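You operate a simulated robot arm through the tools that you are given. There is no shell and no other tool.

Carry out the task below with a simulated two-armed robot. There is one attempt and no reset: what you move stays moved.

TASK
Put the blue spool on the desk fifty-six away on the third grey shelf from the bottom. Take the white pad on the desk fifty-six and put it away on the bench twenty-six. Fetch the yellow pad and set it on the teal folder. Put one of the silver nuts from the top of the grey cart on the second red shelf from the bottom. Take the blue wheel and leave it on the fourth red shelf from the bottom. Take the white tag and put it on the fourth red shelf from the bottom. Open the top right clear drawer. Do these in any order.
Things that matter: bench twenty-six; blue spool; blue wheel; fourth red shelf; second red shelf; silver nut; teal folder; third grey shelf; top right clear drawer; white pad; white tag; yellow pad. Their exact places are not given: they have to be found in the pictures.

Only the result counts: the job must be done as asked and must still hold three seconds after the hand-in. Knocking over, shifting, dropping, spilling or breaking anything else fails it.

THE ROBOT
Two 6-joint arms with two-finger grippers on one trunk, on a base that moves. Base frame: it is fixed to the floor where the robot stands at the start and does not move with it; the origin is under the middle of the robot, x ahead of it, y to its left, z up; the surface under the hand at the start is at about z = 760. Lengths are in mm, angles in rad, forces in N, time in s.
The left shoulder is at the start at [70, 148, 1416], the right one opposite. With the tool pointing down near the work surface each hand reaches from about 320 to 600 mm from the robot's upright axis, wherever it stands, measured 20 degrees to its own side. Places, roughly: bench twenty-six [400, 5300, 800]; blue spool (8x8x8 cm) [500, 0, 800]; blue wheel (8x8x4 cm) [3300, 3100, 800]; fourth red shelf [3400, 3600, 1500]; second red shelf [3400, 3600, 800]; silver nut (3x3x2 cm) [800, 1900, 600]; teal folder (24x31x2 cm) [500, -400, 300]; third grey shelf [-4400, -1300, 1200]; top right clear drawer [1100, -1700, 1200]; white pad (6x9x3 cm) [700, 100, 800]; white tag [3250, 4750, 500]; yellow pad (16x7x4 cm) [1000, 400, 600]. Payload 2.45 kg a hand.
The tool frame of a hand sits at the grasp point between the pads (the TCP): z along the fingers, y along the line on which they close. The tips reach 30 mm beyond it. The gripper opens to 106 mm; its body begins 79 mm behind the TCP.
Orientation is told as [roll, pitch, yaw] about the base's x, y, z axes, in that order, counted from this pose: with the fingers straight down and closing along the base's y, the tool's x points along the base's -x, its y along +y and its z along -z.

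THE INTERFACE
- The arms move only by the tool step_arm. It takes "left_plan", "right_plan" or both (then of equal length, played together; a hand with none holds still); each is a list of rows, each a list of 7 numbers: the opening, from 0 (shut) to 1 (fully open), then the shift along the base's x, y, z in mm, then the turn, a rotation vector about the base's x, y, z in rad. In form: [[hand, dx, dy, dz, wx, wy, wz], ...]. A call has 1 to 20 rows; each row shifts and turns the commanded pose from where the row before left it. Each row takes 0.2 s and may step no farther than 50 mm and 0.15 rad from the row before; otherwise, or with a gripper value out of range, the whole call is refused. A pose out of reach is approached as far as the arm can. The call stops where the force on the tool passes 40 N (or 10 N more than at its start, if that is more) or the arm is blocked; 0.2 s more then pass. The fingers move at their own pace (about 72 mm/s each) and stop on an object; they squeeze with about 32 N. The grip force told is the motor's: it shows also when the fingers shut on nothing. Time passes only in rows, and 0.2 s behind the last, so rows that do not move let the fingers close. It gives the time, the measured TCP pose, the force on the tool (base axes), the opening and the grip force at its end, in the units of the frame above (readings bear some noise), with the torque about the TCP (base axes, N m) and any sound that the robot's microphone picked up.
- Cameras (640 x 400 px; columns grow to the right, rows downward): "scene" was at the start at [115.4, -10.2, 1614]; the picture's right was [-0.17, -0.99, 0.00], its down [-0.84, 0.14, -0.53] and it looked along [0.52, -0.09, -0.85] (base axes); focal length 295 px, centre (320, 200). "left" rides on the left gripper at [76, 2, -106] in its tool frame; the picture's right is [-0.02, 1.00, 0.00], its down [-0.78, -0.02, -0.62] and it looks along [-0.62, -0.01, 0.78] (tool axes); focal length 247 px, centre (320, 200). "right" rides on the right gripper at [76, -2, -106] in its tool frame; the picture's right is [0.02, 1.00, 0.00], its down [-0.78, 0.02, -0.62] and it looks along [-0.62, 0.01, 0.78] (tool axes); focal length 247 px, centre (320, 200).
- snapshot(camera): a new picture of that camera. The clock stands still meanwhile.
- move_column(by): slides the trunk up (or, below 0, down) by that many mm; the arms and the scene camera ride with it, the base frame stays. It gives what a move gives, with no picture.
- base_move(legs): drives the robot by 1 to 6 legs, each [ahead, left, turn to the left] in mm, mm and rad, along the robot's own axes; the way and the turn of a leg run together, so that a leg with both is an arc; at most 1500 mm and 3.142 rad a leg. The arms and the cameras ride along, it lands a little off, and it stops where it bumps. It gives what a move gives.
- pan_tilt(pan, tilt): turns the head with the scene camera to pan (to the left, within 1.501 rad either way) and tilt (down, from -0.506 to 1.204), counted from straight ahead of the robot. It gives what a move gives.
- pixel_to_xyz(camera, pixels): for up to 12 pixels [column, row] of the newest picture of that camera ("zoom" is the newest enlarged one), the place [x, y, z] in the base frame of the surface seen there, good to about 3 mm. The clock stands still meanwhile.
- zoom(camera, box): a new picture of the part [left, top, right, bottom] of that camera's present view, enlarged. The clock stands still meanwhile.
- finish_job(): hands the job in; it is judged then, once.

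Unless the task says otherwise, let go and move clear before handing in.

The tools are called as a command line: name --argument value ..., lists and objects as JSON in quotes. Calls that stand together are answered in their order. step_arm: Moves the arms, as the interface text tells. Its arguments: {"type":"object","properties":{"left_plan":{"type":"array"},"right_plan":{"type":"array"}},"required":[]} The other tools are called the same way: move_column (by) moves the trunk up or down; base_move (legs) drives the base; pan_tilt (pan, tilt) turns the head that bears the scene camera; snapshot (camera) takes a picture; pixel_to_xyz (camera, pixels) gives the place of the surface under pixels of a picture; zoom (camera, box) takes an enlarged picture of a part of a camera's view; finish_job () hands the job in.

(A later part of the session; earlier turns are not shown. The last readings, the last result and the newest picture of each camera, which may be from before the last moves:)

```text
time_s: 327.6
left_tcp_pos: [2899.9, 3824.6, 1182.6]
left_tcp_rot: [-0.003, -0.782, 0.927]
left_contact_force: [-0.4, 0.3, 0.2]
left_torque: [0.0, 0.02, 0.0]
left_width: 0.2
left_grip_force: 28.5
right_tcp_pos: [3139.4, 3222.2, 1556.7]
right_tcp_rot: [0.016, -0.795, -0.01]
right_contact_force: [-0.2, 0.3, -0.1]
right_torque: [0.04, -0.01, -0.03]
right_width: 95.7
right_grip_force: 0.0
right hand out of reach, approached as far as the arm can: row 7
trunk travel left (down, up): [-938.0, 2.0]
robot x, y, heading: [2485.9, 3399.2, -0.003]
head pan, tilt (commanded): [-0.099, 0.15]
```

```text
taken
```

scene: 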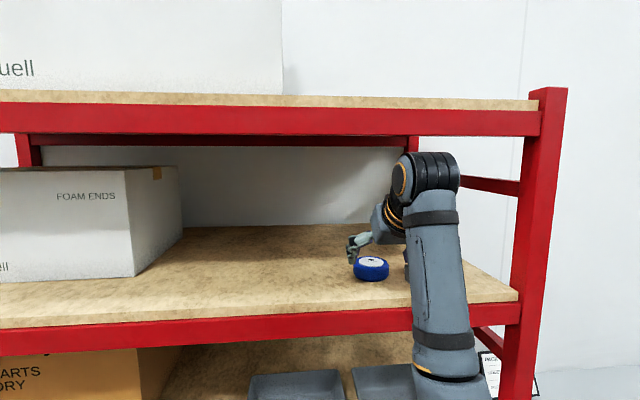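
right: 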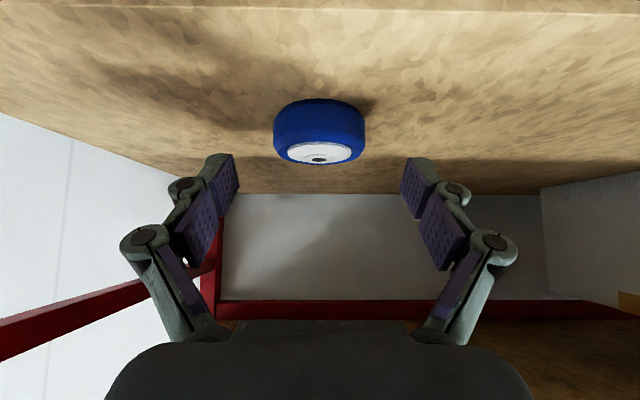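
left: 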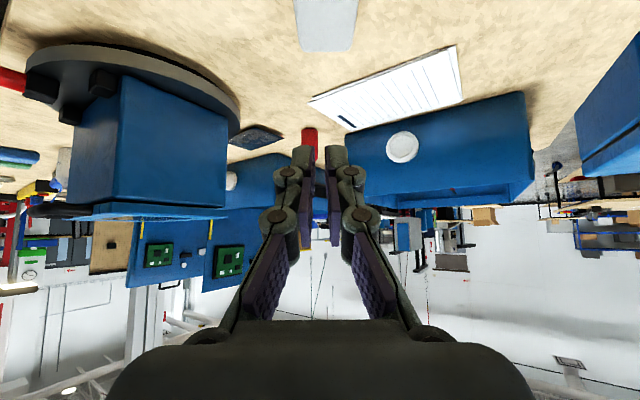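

The wheel rests on the fourth shelf. I'll back out, bring the arm down to the normal pose, and move in front of the gas-bottle ledge.

base_move --legs '[[-450, 0, 0]]'

step_arm --right_plan '[[0.6, 0, 0, -45, 0, 0, 0], [0.6, -5, 0, -45, 0, 0, 0], [0.6, -5, 0, -45, 0, 0, 0], [0.6, -5, 0, -45, 0, 0, 0], [0.6, -5, 0, -45, 0, 0, 0], [0.6, -5, 0, -45, 0, 0, 0], [0.6, -5, 0, -45, 0, 0, 0], [0.6, -5, 0, -45, 0, 0, 0], [0.6, 0, 0, -45, 0, 0, 0], [0.6, 0, 0, -45, 0, 0, 0]]'

base_move --legs '[[100, 1450, 0]]'

move_column --by -400

pan_tilt --pan 0.0 --tilt 0.5

snapshot --camera "scene"

```text
time_s: 330.4
left_tcp_pos: [2446.4, 3828.6, 1181.8]
left_tcp_rot: [-0.002, -0.78, 0.932]
left_contact_force: [0.5, -1.3, 0.0]
left_torque: [-0.02, 0.0, 0.04]
left_width: 0.0
left_grip_force: 28.4
right_tcp_pos: [2691.9, 3227.6, 1555.9]
right_tcp_rot: [0.018, -0.791, -0.002]
right_contact_force: [-0.1, -0.2, -0.3]
right_torque: [0.0, 0.03, 0.04]
right_width: 95.2
right_grip_force: 0.0
trunk travel left (down, up): [-938.0, 2.0]
robot x, y, heading: [2033.5, 3398.8, 0.005]
head pan, tilt (commanded): [-0.099, 0.15]
```

```text
time_s: 332.6
left_tcp_pos: [2444.2, 3827.2, 1182.5]
left_tcp_rot: [-0.001, -0.78, 0.934]
left_contact_force: [0.2, -0.3, -0.9]
left_torque: [0.01, 0.04, -0.02]
left_width: 0.2
left_grip_force: 28.7
right_tcp_pos: [2655.6, 3229.1, 1107.5]
right_tcp_rot: [0.017, -0.795, -0.002]
right_contact_force: [0.2, 0.7, -0.1]
right_torque: [-0.01, 0.01, 0.02]
right_width: 63.8
right_grip_force: 0.1
trunk travel left (down, up): [-938.0, 2.0]
robot x, y, heading: [2040.0, 3397.3, 0.004]
head pan, tilt (commanded): [-0.099, 0.15]
```

```text
time_s: 339.8
left_tcp_pos: [2501.8, 5282.6, 1183.7]
left_tcp_rot: [-0.004, -0.781, 0.963]
left_contact_force: [0.5, -0.4, -0.2]
left_torque: [0.01, -0.01, -0.04]
left_width: 0.1
left_grip_force: 28.2
right_tcp_pos: [2730.9, 4691.5, 1108.7]
right_tcp_rot: [0.016, -0.792, 0.03]
right_contact_force: [0.2, -0.4, -0.2]
right_torque: [-0.03, 0.01, -0.01]
right_width: 63.7
right_grip_force: 0.1
trunk travel left (down, up): [-938.0, 2.0]
robot x, y, heading: [2109.1, 4843.7, 0.037]
head pan, tilt (commanded): [-0.099, 0.15]
```

```text
time_s: 343.6
left_tcp_pos: [2499.6, 5283.0, 782.7]
left_tcp_rot: [-0.001, -0.782, 0.966]
left_contact_force: [-0.6, 0.0, -0.3]
left_torque: [0.0, -0.02, 0.01]
left_width: 0.1
left_grip_force: 29.0
right_tcp_pos: [2729.3, 4690.6, 708.0]
right_tcp_rot: [0.016, -0.792, 0.029]
right_contact_force: [-0.1, 0.3, -0.3]
right_torque: [0.0, -0.01, 0.01]
right_width: 63.5
right_grip_force: 0.0
trunk travel left (down, up): [-538.0, 402.0]
robot x, y, heading: [2105.0, 4841.4, 0.034]
head pan, tilt (commanded): [-0.099, 0.15]
```

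```text
time_s: 344.4
left_tcp_pos: [2499.8, 5283.3, 783.7]
left_tcp_rot: [-0.003, -0.783, 0.965]
left_contact_force: [0.1, 0.4, 0.2]
left_torque: [0.02, -0.02, 0.02]
left_width: 0.0
left_grip_force: 29.2
right_tcp_pos: [2729.6, 4691.5, 709.0]
right_tcp_rot: [0.016, -0.792, 0.031]
right_contact_force: [0.7, -0.6, -0.2]
right_torque: [-0.03, 0.01, 0.01]
right_width: 63.6
right_grip_force: 0.1
trunk travel left (down, up): [-538.0, 402.0]
robot x, y, heading: [2108.5, 4841.6, 0.038]
head pan, tilt (commanded): [0.0, 0.499]
```

```text
taken
```

scene: 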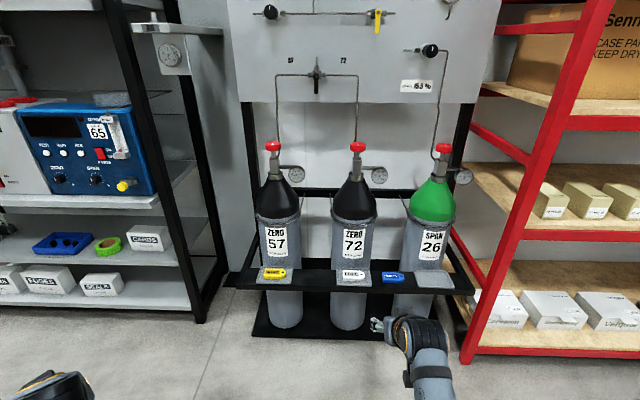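

zoom --camera "scene" --box '[310, 255, 430, 300]'

pixel_to_xyz --camera "zoom" --pixels '[[175, 165], [275, 165], [225, 155], [225, 180], [145, 150], [315, 195], [225, 205], [450, 175], [225, 240], [145, 200], [290, 150], [225, 100]]'

```text
5.33 times, centred on (370, 278) of scene
```

zoom: 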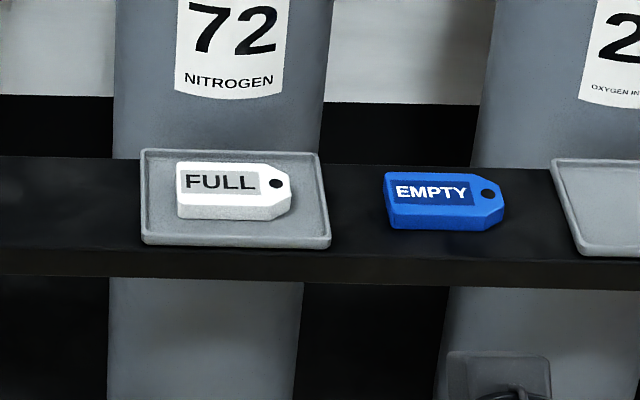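

```text
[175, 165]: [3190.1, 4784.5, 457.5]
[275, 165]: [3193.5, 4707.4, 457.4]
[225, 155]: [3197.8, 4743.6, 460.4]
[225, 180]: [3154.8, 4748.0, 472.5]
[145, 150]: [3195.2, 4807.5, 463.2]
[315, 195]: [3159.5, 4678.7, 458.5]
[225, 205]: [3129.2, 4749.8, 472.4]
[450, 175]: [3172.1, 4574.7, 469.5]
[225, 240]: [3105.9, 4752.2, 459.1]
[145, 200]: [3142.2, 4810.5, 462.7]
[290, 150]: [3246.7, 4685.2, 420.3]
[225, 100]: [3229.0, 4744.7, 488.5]
```

The FULL tag is ≈88×45×15 mm, centred at about (3150,4741), top z=472, in its tray (rim ≈463). I'll align the base, lower the trunk and approach with the right hand.

pixel_to_xyz --camera "scene" --pixels '[[205, 315], [195, 260], [470, 290], [225, 285], [255, 335], [430, 335], [465, 355]]'

base_move --legs '[[0, 0, -0.037], [0, 73, 0], [250, 0, 0]]'

move_column --by -170

step_arm --right_plan '[[0.95, 0, 0, 0, 0, 0, 0], [0.95, 0, 0, 0, 0, 0, 0]]'

snapshot --camera "right"

snapshot --camera "scene"

```text
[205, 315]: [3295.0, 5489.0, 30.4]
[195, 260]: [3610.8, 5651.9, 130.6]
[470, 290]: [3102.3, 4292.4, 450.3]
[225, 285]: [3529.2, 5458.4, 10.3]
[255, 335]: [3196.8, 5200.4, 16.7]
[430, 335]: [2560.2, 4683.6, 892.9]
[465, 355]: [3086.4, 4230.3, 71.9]
```

```text
time_s: 347.2
left_tcp_pos: [2766.3, 5335.8, 783.1]
left_tcp_rot: [-0.001, -0.78, 0.922]
left_contact_force: [1.1, -0.9, 0.3]
left_torque: [-0.01, -0.02, 0.03]
left_width: 0.1
left_grip_force: 28.5
right_tcp_pos: [2971.8, 4736.9, 707.9]
right_tcp_rot: [0.015, -0.791, -0.013]
right_contact_force: [-0.3, 0.0, -0.7]
right_torque: [0.0, -0.01, -0.01]
right_width: 63.6
right_grip_force: 0.0
trunk travel left (down, up): [-538.0, 402.0]
robot x, y, heading: [2356.4, 4910.8, -0.004]
head pan, tilt (commanded): [0.0, 0.499]
```

```text
time_s: 349.1
left_tcp_pos: [2765.0, 5336.4, 613.0]
left_tcp_rot: [-0.005, -0.782, 0.922]
left_contact_force: [-0.4, -0.4, -0.5]
left_torque: [0.0, -0.02, 0.02]
left_width: 0.0
left_grip_force: 29.0
right_tcp_pos: [2972.0, 4735.5, 538.5]
right_tcp_rot: [0.018, -0.792, -0.013]
right_contact_force: [0.1, 0.6, -0.1]
right_torque: [0.01, -0.02, -0.01]
right_width: 63.4
right_grip_force: 0.1
trunk travel left (down, up): [-368.0, 572.0]
robot x, y, heading: [2351.9, 4913.3, -0.008]
head pan, tilt (commanded): [0.0, 0.499]
```

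```text
time_s: 349.8
left_tcp_pos: [2767.4, 5337.2, 611.7]
left_tcp_rot: [-0.004, -0.783, 0.924]
left_contact_force: [-0.6, 0.0, 0.3]
left_torque: [-0.01, 0.04, -0.01]
left_width: 0.2
left_grip_force: 28.4
right_tcp_pos: [2971.5, 4735.7, 538.1]
right_tcp_rot: [0.016, -0.792, -0.012]
right_contact_force: [-0.1, -0.3, 0.7]
right_torque: [-0.02, 0.03, -0.02]
right_width: 100.7
right_grip_force: 0.1
trunk travel left (down, up): [-368.0, 572.0]
robot x, y, heading: [2356.5, 4910.5, -0.007]
head pan, tilt (commanded): [0.0, 0.499]
```

```text
taken
```

right: 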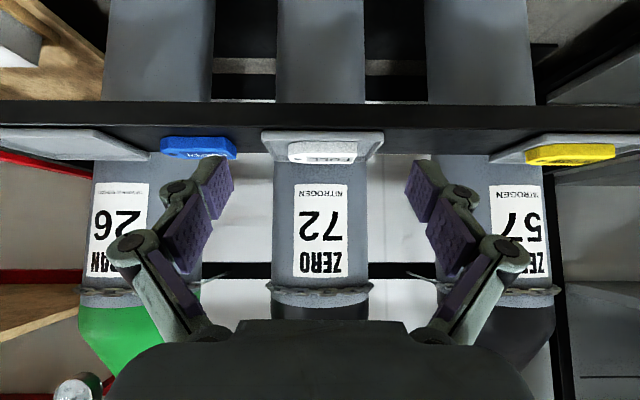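

```text
taken
```

scene: 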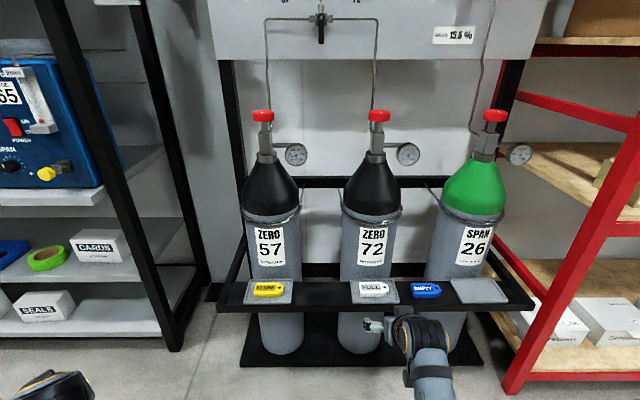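

The tag is centred (322,152) in the right camera. I'll measure its edges closely.

zoom --camera "right" --box '[250, 115, 400, 180]'

pixel_to_xyz --camera "zoom" --pixels '[[175, 150], [440, 150], [310, 150], [310, 120], [310, 180], [60, 130], [550, 130], [180, 170], [445, 175], [310, 100]]'

```text
4.27 times, centred on (325, 148) of right
```

zoom: 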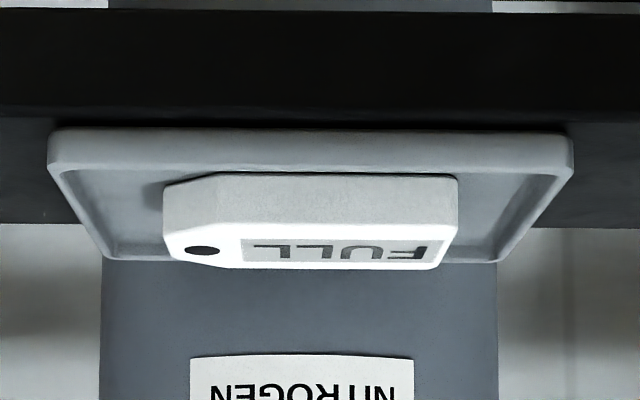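

```text
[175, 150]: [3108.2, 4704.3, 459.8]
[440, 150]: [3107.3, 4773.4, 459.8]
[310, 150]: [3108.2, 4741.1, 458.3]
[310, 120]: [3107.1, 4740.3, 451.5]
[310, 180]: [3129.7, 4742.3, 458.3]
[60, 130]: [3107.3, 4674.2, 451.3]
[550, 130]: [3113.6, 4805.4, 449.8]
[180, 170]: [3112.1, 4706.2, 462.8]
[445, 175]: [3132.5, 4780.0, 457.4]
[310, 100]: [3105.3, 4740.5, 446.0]
```

Tag spans y 4701–4783, front x≈3128, centre ≈(3150,4742). I'll advance the base 110 mm and then use the arm.

base_move --legs '[[110, 6, 0]]'

snapshot --camera "right"

pixel_to_xyz --camera "right" --pixels '[[320, 105], [285, 105], [355, 105], [320, 115], [320, 125], [320, 85]]'

```text
time_s: 350.9
left_tcp_pos: [2877.5, 5341.5, 612.3]
left_tcp_rot: [-0.002, -0.779, 0.919]
left_contact_force: [0.0, 0.4, 0.0]
left_torque: [-0.01, -0.03, 0.04]
left_width: 0.3
left_grip_force: 28.9
right_tcp_pos: [3081.1, 4739.6, 537.4]
right_tcp_rot: [0.017, -0.79, -0.013]
right_contact_force: [0.7, -0.1, 0.4]
right_torque: [0.01, -0.02, -0.01]
right_width: 100.6
right_grip_force: 0.2
trunk travel left (down, up): [-368.0, 572.0]
robot x, y, heading: [2465.8, 4914.0, -0.008]
head pan, tilt (commanded): [0.0, 0.499]
```

```text
taken
```

right: 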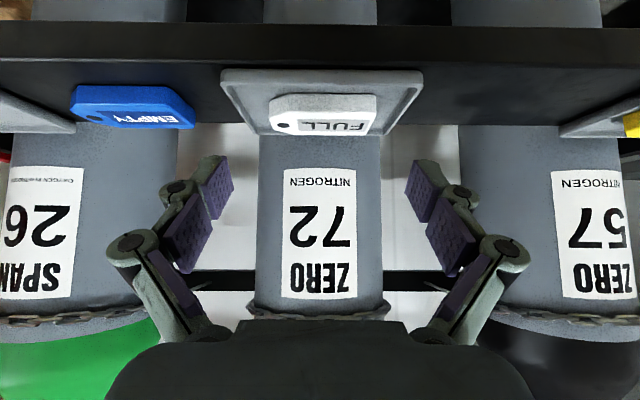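

```text
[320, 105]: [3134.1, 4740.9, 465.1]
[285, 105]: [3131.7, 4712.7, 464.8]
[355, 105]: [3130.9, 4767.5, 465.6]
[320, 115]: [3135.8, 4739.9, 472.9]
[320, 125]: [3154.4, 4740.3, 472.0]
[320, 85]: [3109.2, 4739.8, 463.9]
```

Aligned to within 2 mm. I'll reach in over the tag.

step_arm --right_plan '[[0.95, 20, 1, -18, 0, 0, 0], [0.95, 20, 1, -18, 0, 0, 0], [0.95, 20, 0, -17, 0, 0, 0], [0.95, 0, 0, 0, 0, 0, 0]]'

snapshot --camera "right"

zoom --camera "scene" --box '[320, 270, 440, 340]'

```text
time_s: 351.9
left_tcp_pos: [2877.1, 5340.6, 612.4]
left_tcp_rot: [-0.003, -0.782, 0.92]
left_contact_force: [0.6, -0.4, 0.0]
left_torque: [0.0, -0.01, 0.0]
left_width: 0.4
left_grip_force: 28.7
right_tcp_pos: [3142.6, 4739.3, 485.3]
right_tcp_rot: [0.018, -0.793, -0.016]
right_contact_force: [0.1, 0.3, 0.8]
right_torque: [0.0, -0.01, 0.0]
right_width: 100.7
right_grip_force: 0.0
trunk travel left (down, up): [-368.0, 572.0]
robot x, y, heading: [2466.8, 4916.3, -0.009]
head pan, tilt (commanded): [0.0, 0.499]
```

```text
taken
```

right: 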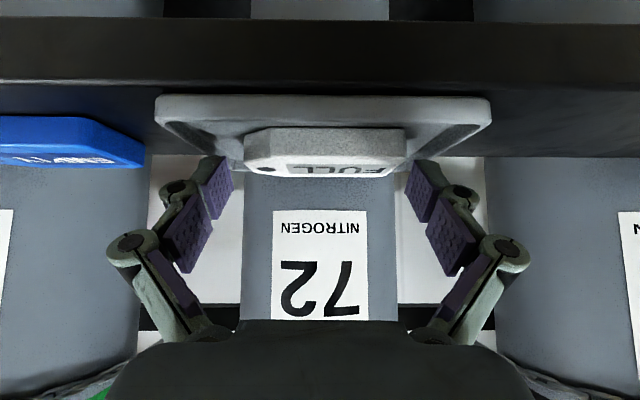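

```text
5.33 times, centred on (380, 305) of scene
```

zoom: 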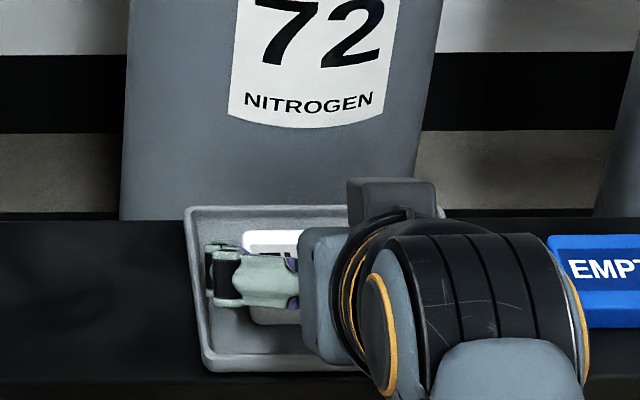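

The tag lies between the fingertips, slightly toward +y. I'll shift +2 mm, lower 5 mm and begin closing.

step_arm --right_plan '[[0.95, 0, 2.3, 0, 0, 0, 0], [0.92, 0, 0, -3, 0, 0, 0], [0.9, 0, 0, -3, 0, 0, 0], [0.9, 0, 0, 0, 0, 0, 0]]'

zoom --camera "right" --box '[200, 100, 440, 250]'

```text
time_s: 352.9
left_tcp_pos: [2876.6, 5340.7, 613.3]
left_tcp_rot: [-0.004, -0.782, 0.92]
left_contact_force: [-0.6, 0.5, 0.4]
left_torque: [-0.01, 0.0, -0.01]
left_width: 0.0
left_grip_force: 28.5
right_tcp_pos: [3141.4, 4743.0, 478.1]
right_tcp_rot: [0.017, -0.793, -0.017]
right_contact_force: [-1.4, -0.2, 0.1]
right_torque: [-0.02, 0.01, 0.02]
right_width: 95.2
right_grip_force: 0.1
trunk travel left (down, up): [-368.0, 572.0]
robot x, y, heading: [2468.3, 4915.0, -0.014]
head pan, tilt (commanded): [0.0, 0.499]
```

```text
2.67 times, centred on (320, 175) of right
```

zoom: 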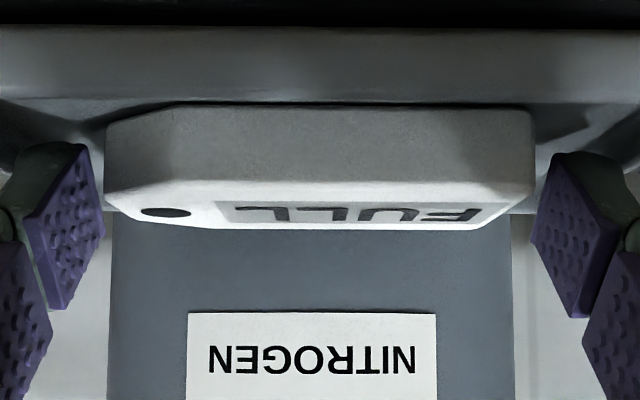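

Good overlap with both ends of the tag. Closing.

step_arm --right_plan '[[0.8, 0, 0, 0, 0, 0, 0], [0.6, 0, 0, 0, 0, 0, 0], [0.3, 0, 0, 0, 0, 0, 0], [0, 0, 0, 0, 0, 0, 0]]'

zoom --camera "right" --box '[200, 100, 440, 250]'

```text
time_s: 353.9
left_tcp_pos: [2877.0, 5339.7, 613.1]
left_tcp_rot: [-0.004, -0.782, 0.919]
left_contact_force: [0.0, -0.1, 0.5]
left_torque: [-0.01, -0.01, 0.0]
left_width: 0.0
left_grip_force: 28.5
right_tcp_pos: [3141.4, 4742.4, 478.9]
right_tcp_rot: [0.015, -0.795, -0.014]
right_contact_force: [-0.2, -0.6, 1.3]
right_torque: [-0.08, -0.03, -0.01]
right_width: 85.0
right_grip_force: 32.5
trunk travel left (down, up): [-368.0, 572.0]
robot x, y, heading: [2462.7, 4917.8, -0.01]
head pan, tilt (commanded): [0.0, 0.499]
```

```text
2.67 times, centred on (320, 175) of right
```

zoom: 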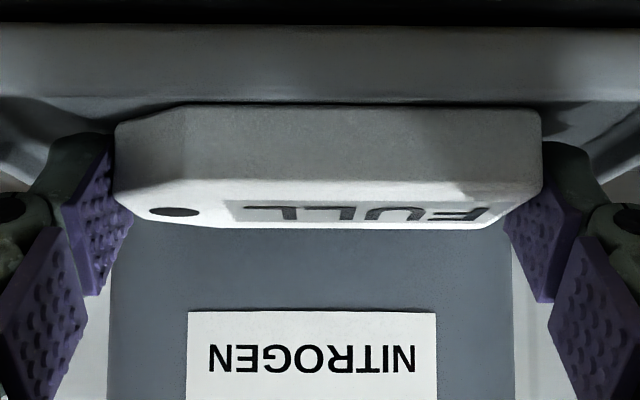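

The tag is gripped at 85 mm. Lifting slowly.

step_arm --right_plan '[[0, 0, 0, 5, 0, 0, 0], [0, 0, 0, 10, 0, 0, 0], [0, 0, 0, 20, 0, 0, 0], [0, -5, 0, 25, 0, 0, 0]]'

snapshot --camera "right"

zoom --camera "scene" --box '[300, 240, 460, 340]'

```text
time_s: 354.9
left_tcp_pos: [2877.6, 5340.7, 611.8]
left_tcp_rot: [-0.005, -0.781, 0.92]
left_contact_force: [-0.2, -0.6, -0.1]
left_torque: [0.04, 0.03, 0.0]
left_width: 0.0
left_grip_force: 28.4
right_tcp_pos: [3136.3, 4742.5, 539.6]
right_tcp_rot: [0.016, -0.792, -0.013]
right_contact_force: [0.9, -0.1, -0.9]
right_torque: [0.03, 0.03, 0.01]
right_width: 84.9
right_grip_force: 32.0
trunk travel left (down, up): [-368.0, 572.0]
robot x, y, heading: [2462.0, 4912.2, -0.011]
head pan, tilt (commanded): [0.0, 0.499]
```

```text
taken
```

right: 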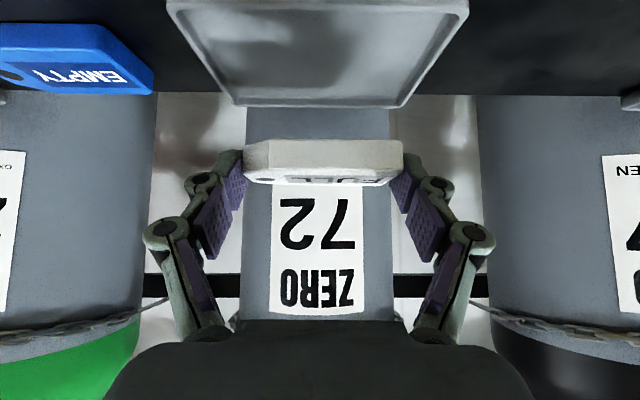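

```text
4.00 times, centred on (380, 290) of scene
```

zoom: 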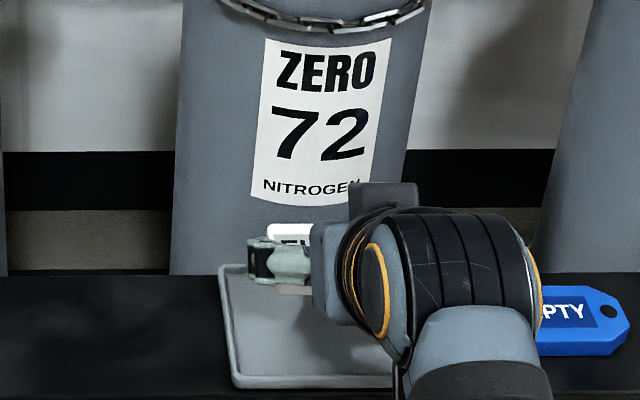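

The tag is lifted and the tray is undisturbed. I'll back out, move to the red rack and raise.

base_move --legs '[[-420, 0, 0.011], [0, -1290, 0]]'

move_column --by 400

move_column --by 170

step_arm --right_plan '[[0, 5, 0, 45, 0, 0, 0], [0, 5, 0, 45, 0, 0, 0], [0, 5, 0, 45, 0, 0, 0], [0, 5, 0, 45, 0, 0, 0], [0, 5, 0, 45, 0, 0, 0], [0, 5, 0, 45, 0, 0, 0], [0, 5, 0, 45, 0, 0, 0], [0, 5, 0, 45, 0, 0, 0], [0, 0, 0, 45, 0, 0, 0], [0, 0, 0, 30, 0, 0, 0]]'

pan_tilt --pan -0.1 --tilt 0.2

snapshot --camera "scene"

snapshot --camera "right"

```text
time_s: 363.4
left_tcp_pos: [2460.7, 4103.9, 612.7]
left_tcp_rot: [-0.003, -0.783, 0.933]
left_contact_force: [0.0, -0.1, 0.8]
left_torque: [-0.02, -0.04, -0.02]
left_width: 0.1
left_grip_force: 28.8
right_tcp_pos: [2728.7, 3508.7, 540.5]
right_tcp_rot: [0.016, -0.79, -0.003]
right_contact_force: [-0.2, 0.3, -0.8]
right_torque: [0.02, 0.01, 0.0]
right_width: 84.9
right_grip_force: 31.9
trunk travel left (down, up): [-368.0, 572.0]
robot x, y, heading: [2049.9, 3674.0, 0.008]
head pan, tilt (commanded): [0.0, 0.499]
```

```text
time_s: 367.2
left_tcp_pos: [2462.4, 4104.1, 1011.5]
left_tcp_rot: [-0.002, -0.782, 0.933]
left_contact_force: [0.2, 0.6, -0.3]
left_torque: [0.01, 0.0, -0.03]
left_width: 0.0
left_grip_force: 28.2
right_tcp_pos: [2729.6, 3508.1, 940.7]
right_tcp_rot: [0.016, -0.792, -0.004]
right_contact_force: [0.3, -0.5, -0.6]
right_torque: [-0.02, 0.05, -0.02]
right_width: 85.0
right_grip_force: 32.5
trunk travel left (down, up): [-768.0, 172.0]
robot x, y, heading: [2050.4, 3676.3, 0.007]
head pan, tilt (commanded): [0.0, 0.499]
```

```text
time_s: 369.1
left_tcp_pos: [2460.7, 4103.4, 1183.1]
left_tcp_rot: [-0.003, -0.783, 0.931]
left_contact_force: [-0.6, -0.4, 0.0]
left_torque: [0.0, -0.01, 0.03]
left_width: 0.0
left_grip_force: 28.4
right_tcp_pos: [2728.2, 3508.3, 1108.4]
right_tcp_rot: [0.016, -0.794, -0.001]
right_contact_force: [-0.3, 0.0, -0.5]
right_torque: [-0.01, 0.05, -0.01]
right_width: 85.1
right_grip_force: 31.9
trunk travel left (down, up): [-938.0, 2.0]
robot x, y, heading: [2051.8, 3673.7, 0.001]
head pan, tilt (commanded): [0.0, 0.499]
```

```text
time_s: 371.3
left_tcp_pos: [2460.9, 4104.0, 1181.4]
left_tcp_rot: [-0.002, -0.781, 0.934]
left_contact_force: [-0.4, -0.4, -0.4]
left_torque: [0.0, 0.01, 0.0]
left_width: 0.4
left_grip_force: 28.6
right_tcp_pos: [2766.7, 3507.5, 1546.3]
right_tcp_rot: [0.017, -0.793, -0.002]
right_contact_force: [0.2, 0.5, 0.1]
right_torque: [0.02, 0.0, -0.01]
right_width: 84.8
right_grip_force: 32.0
trunk travel left (down, up): [-938.0, 2.0]
robot x, y, heading: [2054.5, 3672.8, 0.002]
head pan, tilt (commanded): [0.0, 0.499]
```

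```text
time_s: 372.1
left_tcp_pos: [2461.1, 4104.0, 1182.3]
left_tcp_rot: [-0.004, -0.782, 0.932]
left_contact_force: [0.4, -0.5, -0.2]
left_torque: [0.01, -0.05, 0.01]
left_width: 0.3
left_grip_force: 28.3
right_tcp_pos: [2767.7, 3508.7, 1546.7]
right_tcp_rot: [0.015, -0.792, -0.002]
right_contact_force: [0.4, -0.4, -0.1]
right_torque: [-0.02, 0.01, 0.01]
right_width: 85.1
right_grip_force: 32.3
trunk travel left (down, up): [-938.0, 2.0]
robot x, y, heading: [2055.1, 3675.9, 0.006]
head pan, tilt (commanded): [-0.099, 0.201]
```

```text
taken
```

scene: 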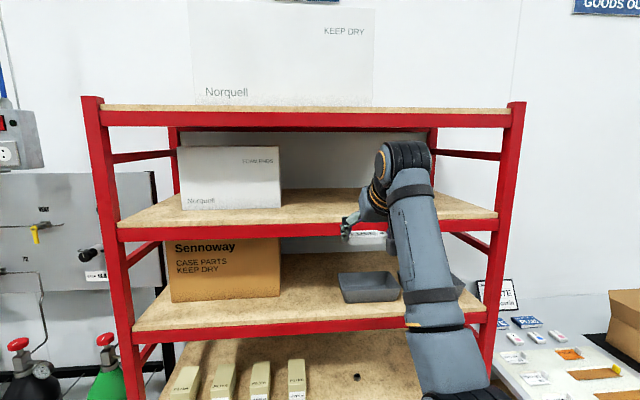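

```text
taken
```

right: 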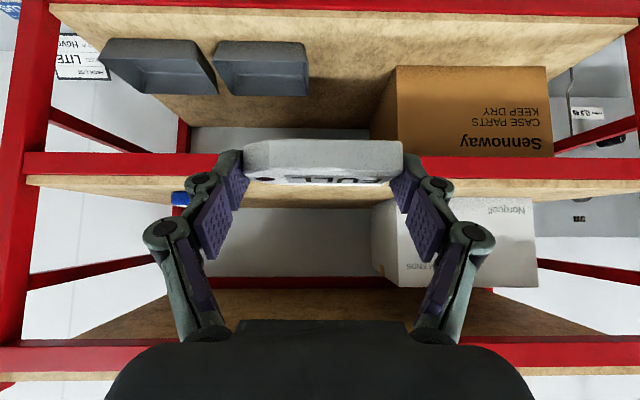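

The tag hangs level at z≈1546, clear of the white box and the wheel. I'll drive forward to put it over the fourth board.

base_move --legs '[[300, -40, 0]]'

base_move --legs '[[128, 0, 0]]'

snapshot --camera "right"

snapshot --camera "scene"

```text
time_s: 374.2
left_tcp_pos: [2762.4, 4064.5, 1184.0]
left_tcp_rot: [-0.006, -0.781, 0.933]
left_contact_force: [-0.7, 0.2, 0.2]
left_torque: [-0.05, -0.02, -0.03]
left_width: 0.0
left_grip_force: 29.2
right_tcp_pos: [3067.2, 3468.7, 1547.4]
right_tcp_rot: [0.017, -0.796, -0.004]
right_contact_force: [0.3, 0.1, 0.6]
right_torque: [0.0, -0.03, 0.01]
right_width: 84.7
right_grip_force: 31.2
trunk travel left (down, up): [-938.0, 2.0]
robot x, y, heading: [2359.6, 3634.9, 0.006]
head pan, tilt (commanded): [-0.099, 0.201]
```

```text
time_s: 375.5
left_tcp_pos: [2886.7, 4064.4, 1184.2]
left_tcp_rot: [-0.007, -0.784, 0.934]
left_contact_force: [-0.5, 0.5, 0.4]
left_torque: [0.01, -0.01, -0.03]
left_width: 0.1
left_grip_force: 28.5
right_tcp_pos: [3191.0, 3468.1, 1550.2]
right_tcp_rot: [0.018, -0.798, -0.004]
right_contact_force: [-0.8, -0.4, -0.8]
right_torque: [0.03, -0.04, 0.02]
right_width: 85.0
right_grip_force: 31.1
trunk travel left (down, up): [-938.0, 2.0]
robot x, y, heading: [2486.1, 3638.1, -0.001]
head pan, tilt (commanded): [-0.099, 0.201]
```

```text
taken
```

right: 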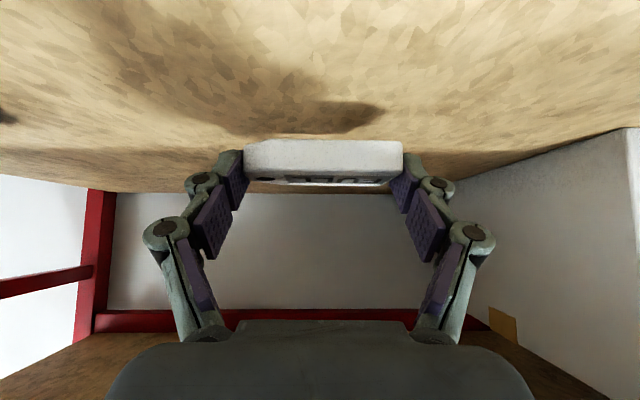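

```text
taken
```

scene: 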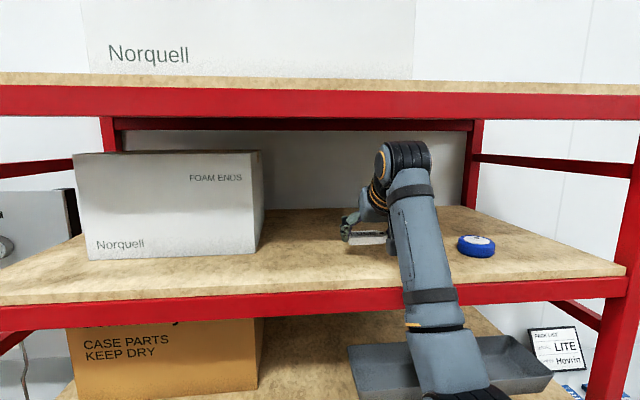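

Over free board between box and wheel. Lowering the tag.

step_arm --right_plan '[[0, 0, 0, -18, 0, 0, 0], [0, 0, 0, -10, 0, 0, 0], [0, 0, 0, -5, 0, 0, 0], [0, 0, 0, 0, 0, 0, 0]]'

step_arm --right_plan '[[0, 0, 0, -2, 0, 0, 0], [0, 0, 0, 0, 0, 0, 0]]'

snapshot --camera "right"

```text
time_s: 376.5
left_tcp_pos: [2890.5, 4064.4, 1183.2]
left_tcp_rot: [-0.003, -0.781, 0.932]
left_contact_force: [-0.4, -0.2, -0.4]
left_torque: [0.01, -0.01, -0.04]
left_width: 0.1
left_grip_force: 28.4
right_tcp_pos: [3195.3, 3468.8, 1514.1]
right_tcp_rot: [0.016, -0.8, -0.003]
right_contact_force: [1.4, -1.1, 8.7]
right_torque: [-0.37, -0.05, 0.03]
right_width: 84.9
right_grip_force: 31.5
trunk travel left (down, up): [-938.0, 2.0]
robot x, y, heading: [2484.1, 3633.7, 0.002]
head pan, tilt (commanded): [-0.099, 0.201]
```

```text
time_s: 377.1
left_tcp_pos: [2889.1, 4064.0, 1182.5]
left_tcp_rot: [-0.005, -0.78, 0.932]
left_contact_force: [0.4, -0.3, 0.7]
left_torque: [0.0, -0.03, 0.0]
left_width: 0.0
left_grip_force: 29.3
right_tcp_pos: [3194.5, 3468.7, 1513.9]
right_tcp_rot: [0.017, -0.801, -0.004]
right_contact_force: [6.8, -1.8, 21.4]
right_torque: [-0.28, -0.14, 0.05]
right_width: 84.9
right_grip_force: 32.1
trunk travel left (down, up): [-938.0, 2.0]
robot x, y, heading: [2484.2, 3633.5, -0.002]
head pan, tilt (commanded): [-0.099, 0.201]
```

```text
taken
```

right: 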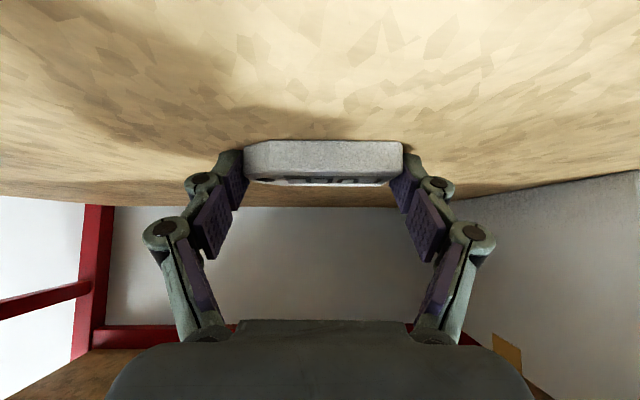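

In contact (21 N). I'll ease up, open and withdraw.

step_arm --right_plan '[[0, 0, 0, 2, 0, 0, 0], [0.95, 0, 0, 0, 0, 0, 0], [1, 0, 0, 0, 0, 0, 0], [1, 0, 0, 0, 0, 0, 0], [1, -5, 0, 12, 0, 0, 0], [1, -15, 0, 20, 0, 0, 0], [1, -20, 0, 10, 0, 0, 0]]'

snapshot --camera "right"

base_move --legs '[[-400, 0, 0]]'

snapshot --camera "scene"

```text
time_s: 378.7
left_tcp_pos: [2890.5, 4064.9, 1183.0]
left_tcp_rot: [-0.004, -0.782, 0.933]
left_contact_force: [-0.4, 0.0, -0.7]
left_torque: [-0.05, -0.03, -0.03]
left_width: 0.0
left_grip_force: 28.3
right_tcp_pos: [3156.4, 3467.9, 1553.6]
right_tcp_rot: [0.016, -0.794, -0.004]
right_contact_force: [0.6, -0.2, 0.3]
right_torque: [0.02, -0.01, 0.01]
right_width: 105.7
right_grip_force: 0.1
trunk travel left (down, up): [-938.0, 2.0]
robot x, y, heading: [2484.8, 3635.5, 0.001]
head pan, tilt (commanded): [-0.099, 0.201]
```

```text
taken
```

right: 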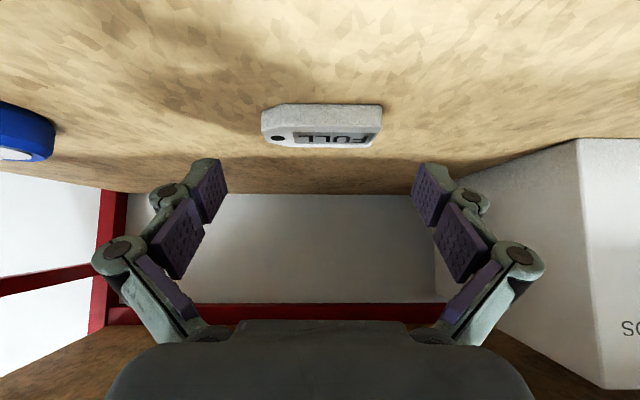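

```text
time_s: 381.2
left_tcp_pos: [2488.5, 4063.8, 1181.7]
left_tcp_rot: [-0.001, -0.78, 0.934]
left_contact_force: [0.4, -0.4, 0.9]
left_torque: [0.03, 0.04, 0.0]
left_width: 0.1
left_grip_force: 28.6
right_tcp_pos: [2759.8, 3469.4, 1550.8]
right_tcp_rot: [0.015, -0.792, 0.002]
right_contact_force: [0.1, 1.1, -0.7]
right_torque: [-0.01, 0.02, 0.02]
right_width: 105.8
right_grip_force: 0.1
trunk travel left (down, up): [-938.0, 2.0]
robot x, y, heading: [2080.0, 3633.5, 0.007]
head pan, tilt (commanded): [-0.099, 0.201]
```

```text
taken
```

scene: 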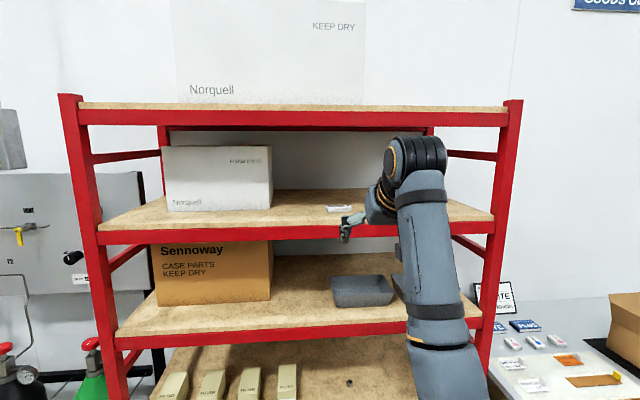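

The wheel, tag and nut are all in place. Only the drawer remains. I'll lower the right arm, turn south and drive back toward the desk to find the clear drawers.

step_arm --right_plan '[[0, -3, 0, -45, 0, 0, 0], [0, -3, 0, -45, 0, 0, 0], [0, -3, 0, -45, 0, 0, 0], [0, -3, 0, -45, 0, 0, 0], [0, -3, 0, -45, 0, 0, 0], [0, -3, 0, -45, 0, 0, 0], [0, -3, 0, -45, 0, 0, 0], [0, -3, 0, -45, 0, 0, 0], [0, -3, 0, -45, 0, 0, 0], [0, -3, 0, -45, 0, 0, 0]]'

base_move --legs '[[-100, 0, 0], [0, 0, -1.577], [1400, 0, 0], [1000, 0, 0]]'

pan_tilt --pan 0.0 --tilt 0.3

snapshot --camera "scene"

```text
time_s: 383.4
left_tcp_pos: [2486.2, 4063.2, 1183.1]
left_tcp_rot: [-0.003, -0.781, 0.935]
left_contact_force: [-0.5, 0.4, -0.6]
left_torque: [-0.01, 0.0, 0.02]
left_width: 0.1
left_grip_force: 28.4
right_tcp_pos: [2725.1, 3471.5, 1101.0]
right_tcp_rot: [0.019, -0.794, 0.001]
right_contact_force: [-0.1, 0.0, -0.7]
right_torque: [-0.01, 0.01, 0.0]
right_width: 0.0
right_grip_force: 28.7
trunk travel left (down, up): [-938.0, 2.0]
robot x, y, heading: [2081.9, 3630.9, 0.008]
head pan, tilt (commanded): [-0.099, 0.201]
```

```text
time_s: 400.0
left_tcp_pos: [2291.5, 765.7, 1183.5]
left_tcp_rot: [-0.004, -0.783, -0.67]
left_contact_force: [0.5, -0.6, 0.0]
left_torque: [0.02, 0.02, 0.04]
left_width: 0.0
left_grip_force: 28.4
right_tcp_pos: [1690.5, 547.9, 1101.6]
right_tcp_rot: [0.019, -0.795, -1.607]
right_contact_force: [0.6, 0.0, -1.0]
right_torque: [0.03, 0.01, 0.02]
right_width: 0.0
right_grip_force: 28.3
trunk travel left (down, up): [-938.0, 2.0]
robot x, y, heading: [1872.1, 1187.0, -1.598]
head pan, tilt (commanded): [-0.099, 0.201]
```

```text
time_s: 400.7
left_tcp_pos: [2291.6, 765.5, 1182.6]
left_tcp_rot: [-0.003, -0.781, -0.67]
left_contact_force: [0.7, -0.2, 0.4]
left_torque: [0.02, -0.01, 0.0]
left_width: 0.0
left_grip_force: 27.8
right_tcp_pos: [1689.5, 545.1, 1102.2]
right_tcp_rot: [0.016, -0.794, -1.607]
right_contact_force: [-0.7, -0.2, -0.7]
right_torque: [-0.02, 0.0, 0.02]
right_width: 0.4
right_grip_force: 29.4
trunk travel left (down, up): [-938.0, 2.0]
robot x, y, heading: [1877.8, 1184.2, -1.598]
head pan, tilt (commanded): [0.0, 0.3]
```

```text
taken
```

scene: 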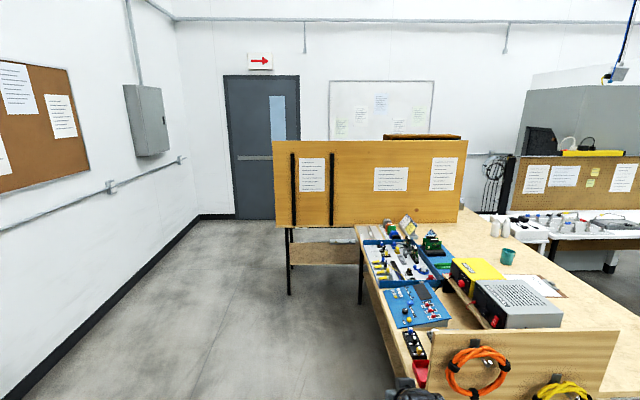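

A wooden panel hides the cabinet; its top shows at (420,138). I'll measure the panel and the passage on its left.

pixel_to_xyz --camera "scene" --pixels '[[290, 200], [440, 200], [275, 145], [465, 145], [400, 137], [455, 137], [320, 262], [290, 285], [230, 300], [360, 300], [150, 300], [470, 225]]'

```text
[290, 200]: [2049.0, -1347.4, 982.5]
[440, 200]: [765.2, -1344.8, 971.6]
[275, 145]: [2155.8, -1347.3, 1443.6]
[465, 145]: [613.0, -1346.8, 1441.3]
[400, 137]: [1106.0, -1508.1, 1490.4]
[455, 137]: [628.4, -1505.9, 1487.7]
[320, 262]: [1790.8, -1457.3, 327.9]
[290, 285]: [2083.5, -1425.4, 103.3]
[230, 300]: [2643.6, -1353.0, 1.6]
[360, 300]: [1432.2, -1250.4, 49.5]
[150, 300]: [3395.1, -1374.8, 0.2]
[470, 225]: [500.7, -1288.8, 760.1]
```

The panel spans x 613–2156 at y≈−1347; the cabinet behind it likely faces −y. I'll check the floor on my left (pallet) before driving around.

pan_tilt --pan 0.7 --tilt 0.6

snapshot --camera "scene"

pixel_to_xyz --camera "scene" --pixels '[[200, 200], [300, 250], [100, 300], [400, 300], [200, 350], [320, 120], [450, 100]]'

```text
time_s: 401.8
left_tcp_pos: [2292.2, 764.2, 1181.6]
left_tcp_rot: [-0.003, -0.783, -0.669]
left_contact_force: [-0.4, 0.1, -0.7]
left_torque: [-0.01, 0.0, 0.01]
left_width: 0.0
left_grip_force: 28.4
right_tcp_pos: [1690.2, 546.7, 1102.4]
right_tcp_rot: [0.017, -0.793, -1.606]
right_contact_force: [-0.3, -0.4, -0.1]
right_torque: [0.0, 0.01, 0.01]
right_width: 0.1
right_grip_force: 28.2
trunk travel left (down, up): [-938.0, 2.0]
robot x, y, heading: [1874.8, 1189.6, -1.6]
head pan, tilt (commanded): [0.7, 0.6]
```

```text
taken
```

scene: 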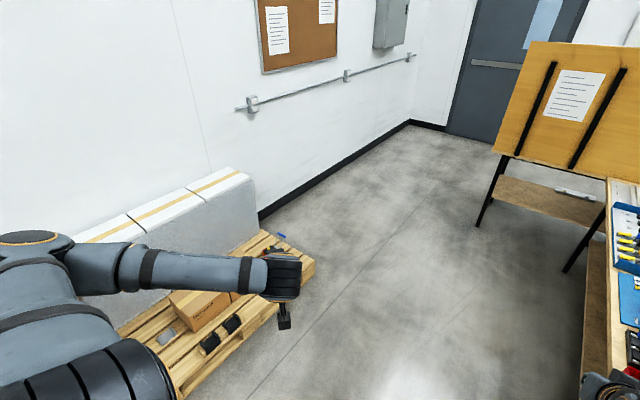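

```text
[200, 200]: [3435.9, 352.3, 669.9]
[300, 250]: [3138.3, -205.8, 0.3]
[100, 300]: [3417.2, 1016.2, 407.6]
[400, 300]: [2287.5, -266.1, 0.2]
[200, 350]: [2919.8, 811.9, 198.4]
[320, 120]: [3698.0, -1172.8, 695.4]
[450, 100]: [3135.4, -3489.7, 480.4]
```

The pallet begins at x≈2700 (y<1000), leaving a passage at x≈2150. I'll drive around the end of the panel and look at its south side.

base_move --legs '[[1200, 300, 0], [900, 500, 0], [900, 0, 0]]'

pan_tilt --pan -1.2 --tilt 0.3

snapshot --camera "scene"

```text
time_s: 417.4
left_tcp_pos: [3149.5, -2228.7, 1182.0]
left_tcp_rot: [-0.002, -0.781, -0.626]
left_contact_force: [-0.4, 0.5, 0.1]
left_torque: [-0.05, -0.02, 0.0]
left_width: 0.1
left_grip_force: 29.0
right_tcp_pos: [2555.7, -2473.4, 1102.3]
right_tcp_rot: [0.016, -0.794, -1.559]
right_contact_force: [-0.3, 0.0, 0.4]
right_torque: [-0.02, 0.0, 0.01]
right_width: 0.0
right_grip_force: 29.1
trunk travel left (down, up): [-938.0, 2.0]
robot x, y, heading: [2712.0, -1828.9, -1.555]
head pan, tilt (commanded): [0.7, 0.6]
```

```text
time_s: 419.2
left_tcp_pos: [3148.4, -2230.0, 1182.2]
left_tcp_rot: [-0.003, -0.783, -0.626]
left_contact_force: [-0.6, 0.0, 0.0]
left_torque: [-0.01, 0.01, -0.05]
left_width: 0.0
left_grip_force: 28.7
right_tcp_pos: [2555.7, -2474.1, 1102.0]
right_tcp_rot: [0.016, -0.795, -1.562]
right_contact_force: [-0.2, -0.7, 0.2]
right_torque: [0.0, 0.0, 0.01]
right_width: 0.0
right_grip_force: 28.3
trunk travel left (down, up): [-938.0, 2.0]
robot x, y, heading: [2714.4, -1827.0, -1.553]
head pan, tilt (commanded): [-1.201, 0.3]
```

```text
taken
```

scene: 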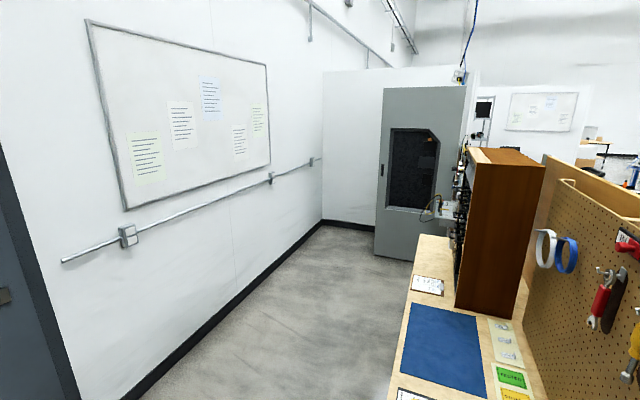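

Now I see the cabinet from its side: its front faces −y, above a table with a blue mat. I'll measure the corridor there.

pixel_to_xyz --camera "scene" --pixels '[[415, 245], [400, 330], [470, 230], [460, 200], [520, 200], [490, 155], [250, 290], [320, 226], [430, 320], [380, 260], [445, 180]]'

zoom --camera "scene" --box '[370, 130, 560, 340]'

```text
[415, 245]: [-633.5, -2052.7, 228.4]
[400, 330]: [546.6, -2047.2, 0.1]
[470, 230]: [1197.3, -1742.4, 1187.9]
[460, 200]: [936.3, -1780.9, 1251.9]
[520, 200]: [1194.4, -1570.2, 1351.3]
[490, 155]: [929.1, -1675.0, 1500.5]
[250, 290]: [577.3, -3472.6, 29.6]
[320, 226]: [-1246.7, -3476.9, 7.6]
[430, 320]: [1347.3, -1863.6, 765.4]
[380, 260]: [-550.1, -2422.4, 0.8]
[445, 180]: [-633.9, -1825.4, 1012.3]
```

```text
1.90 times, centred on (465, 235) of scene
```

zoom: 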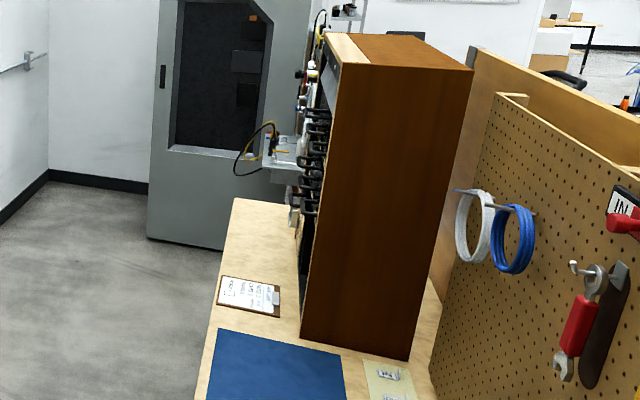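

The cabinet front is at y≈−1770, x≈620–1197. I'll go south of the table and drive west along it to view the drawers.

base_move --legs '[[500, 0, 0], [0, 0, -1.585], [0, 280, 0], [1450, 0, 0]]'

pan_tilt --pan -1.4 --tilt 0.3

snapshot --camera "scene"

```text
time_s: 434.6
left_tcp_pos: [892.7, -3176.1, 1183.8]
left_tcp_rot: [-0.004, -0.781, -2.111]
left_contact_force: [-0.2, -0.1, 0.3]
left_torque: [-0.04, -0.03, 0.02]
left_width: 0.0
left_grip_force: 28.3
right_tcp_pos: [598.6, -2607.7, 1101.4]
right_tcp_rot: [0.015, -0.793, -3.047]
right_contact_force: [0.7, 0.3, 0.3]
right_torque: [0.0, -0.01, 0.0]
right_width: 0.0
right_grip_force: 29.1
trunk travel left (down, up): [-938.0, 2.0]
robot x, y, heading: [1257.5, -2708.6, -3.04]
head pan, tilt (commanded): [-1.201, 0.3]
```

```text
time_s: 435.3
left_tcp_pos: [890.4, -3175.8, 1181.3]
left_tcp_rot: [-0.004, -0.783, -2.113]
left_contact_force: [-0.9, -0.2, 0.7]
left_torque: [0.01, -0.03, -0.02]
left_width: 0.0
left_grip_force: 28.5
right_tcp_pos: [597.4, -2608.2, 1100.2]
right_tcp_rot: [0.018, -0.796, -3.044]
right_contact_force: [0.3, -0.1, -0.9]
right_torque: [0.01, 0.03, 0.0]
right_width: 0.0
right_grip_force: 28.3
trunk travel left (down, up): [-938.0, 2.0]
robot x, y, heading: [1256.8, -2711.0, -3.041]
head pan, tilt (commanded): [-1.4, 0.3]
```

```text
taken
```

scene: 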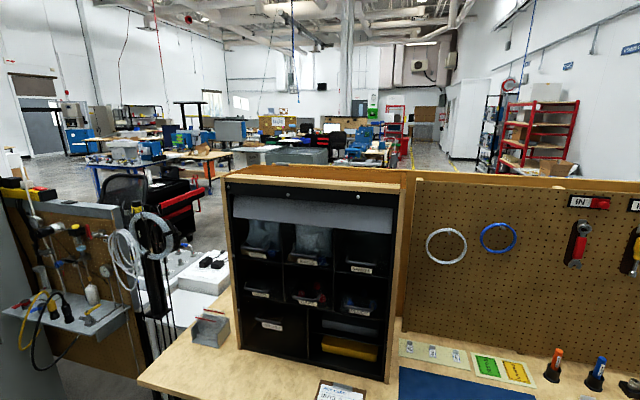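

The cabinet's drawers are visible at (310,280). I'll zoom in.

zoom --camera "scene" --box '[220, 165, 410, 385]'

pixel_to_xyz --camera "zoom" --pixels '[[410, 180], [410, 185], [410, 160], [310, 165], [230, 160], [390, 130], [400, 250], [440, 190], [330, 240], [370, 330], [450, 60], [455, 350]]'

```text
1.82 times, centred on (315, 275) of scene
```

zoom: 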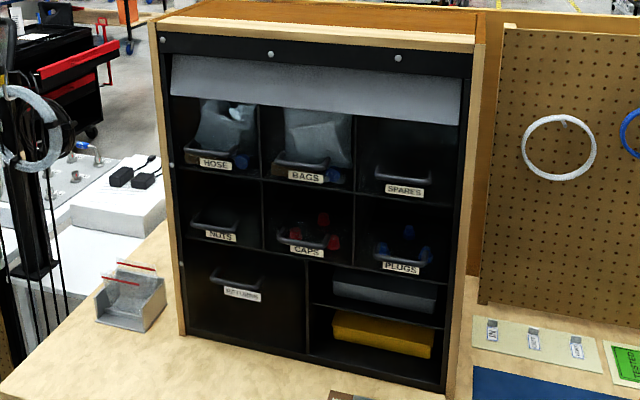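

```text
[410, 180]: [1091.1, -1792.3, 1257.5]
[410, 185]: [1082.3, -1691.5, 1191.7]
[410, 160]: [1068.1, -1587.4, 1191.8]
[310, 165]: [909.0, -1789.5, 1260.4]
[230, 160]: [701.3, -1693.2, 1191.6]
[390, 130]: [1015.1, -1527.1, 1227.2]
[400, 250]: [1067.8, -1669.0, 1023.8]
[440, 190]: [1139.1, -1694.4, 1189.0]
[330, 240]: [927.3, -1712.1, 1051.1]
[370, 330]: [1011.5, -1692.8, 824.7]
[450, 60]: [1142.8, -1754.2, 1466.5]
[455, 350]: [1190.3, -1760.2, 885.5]
```

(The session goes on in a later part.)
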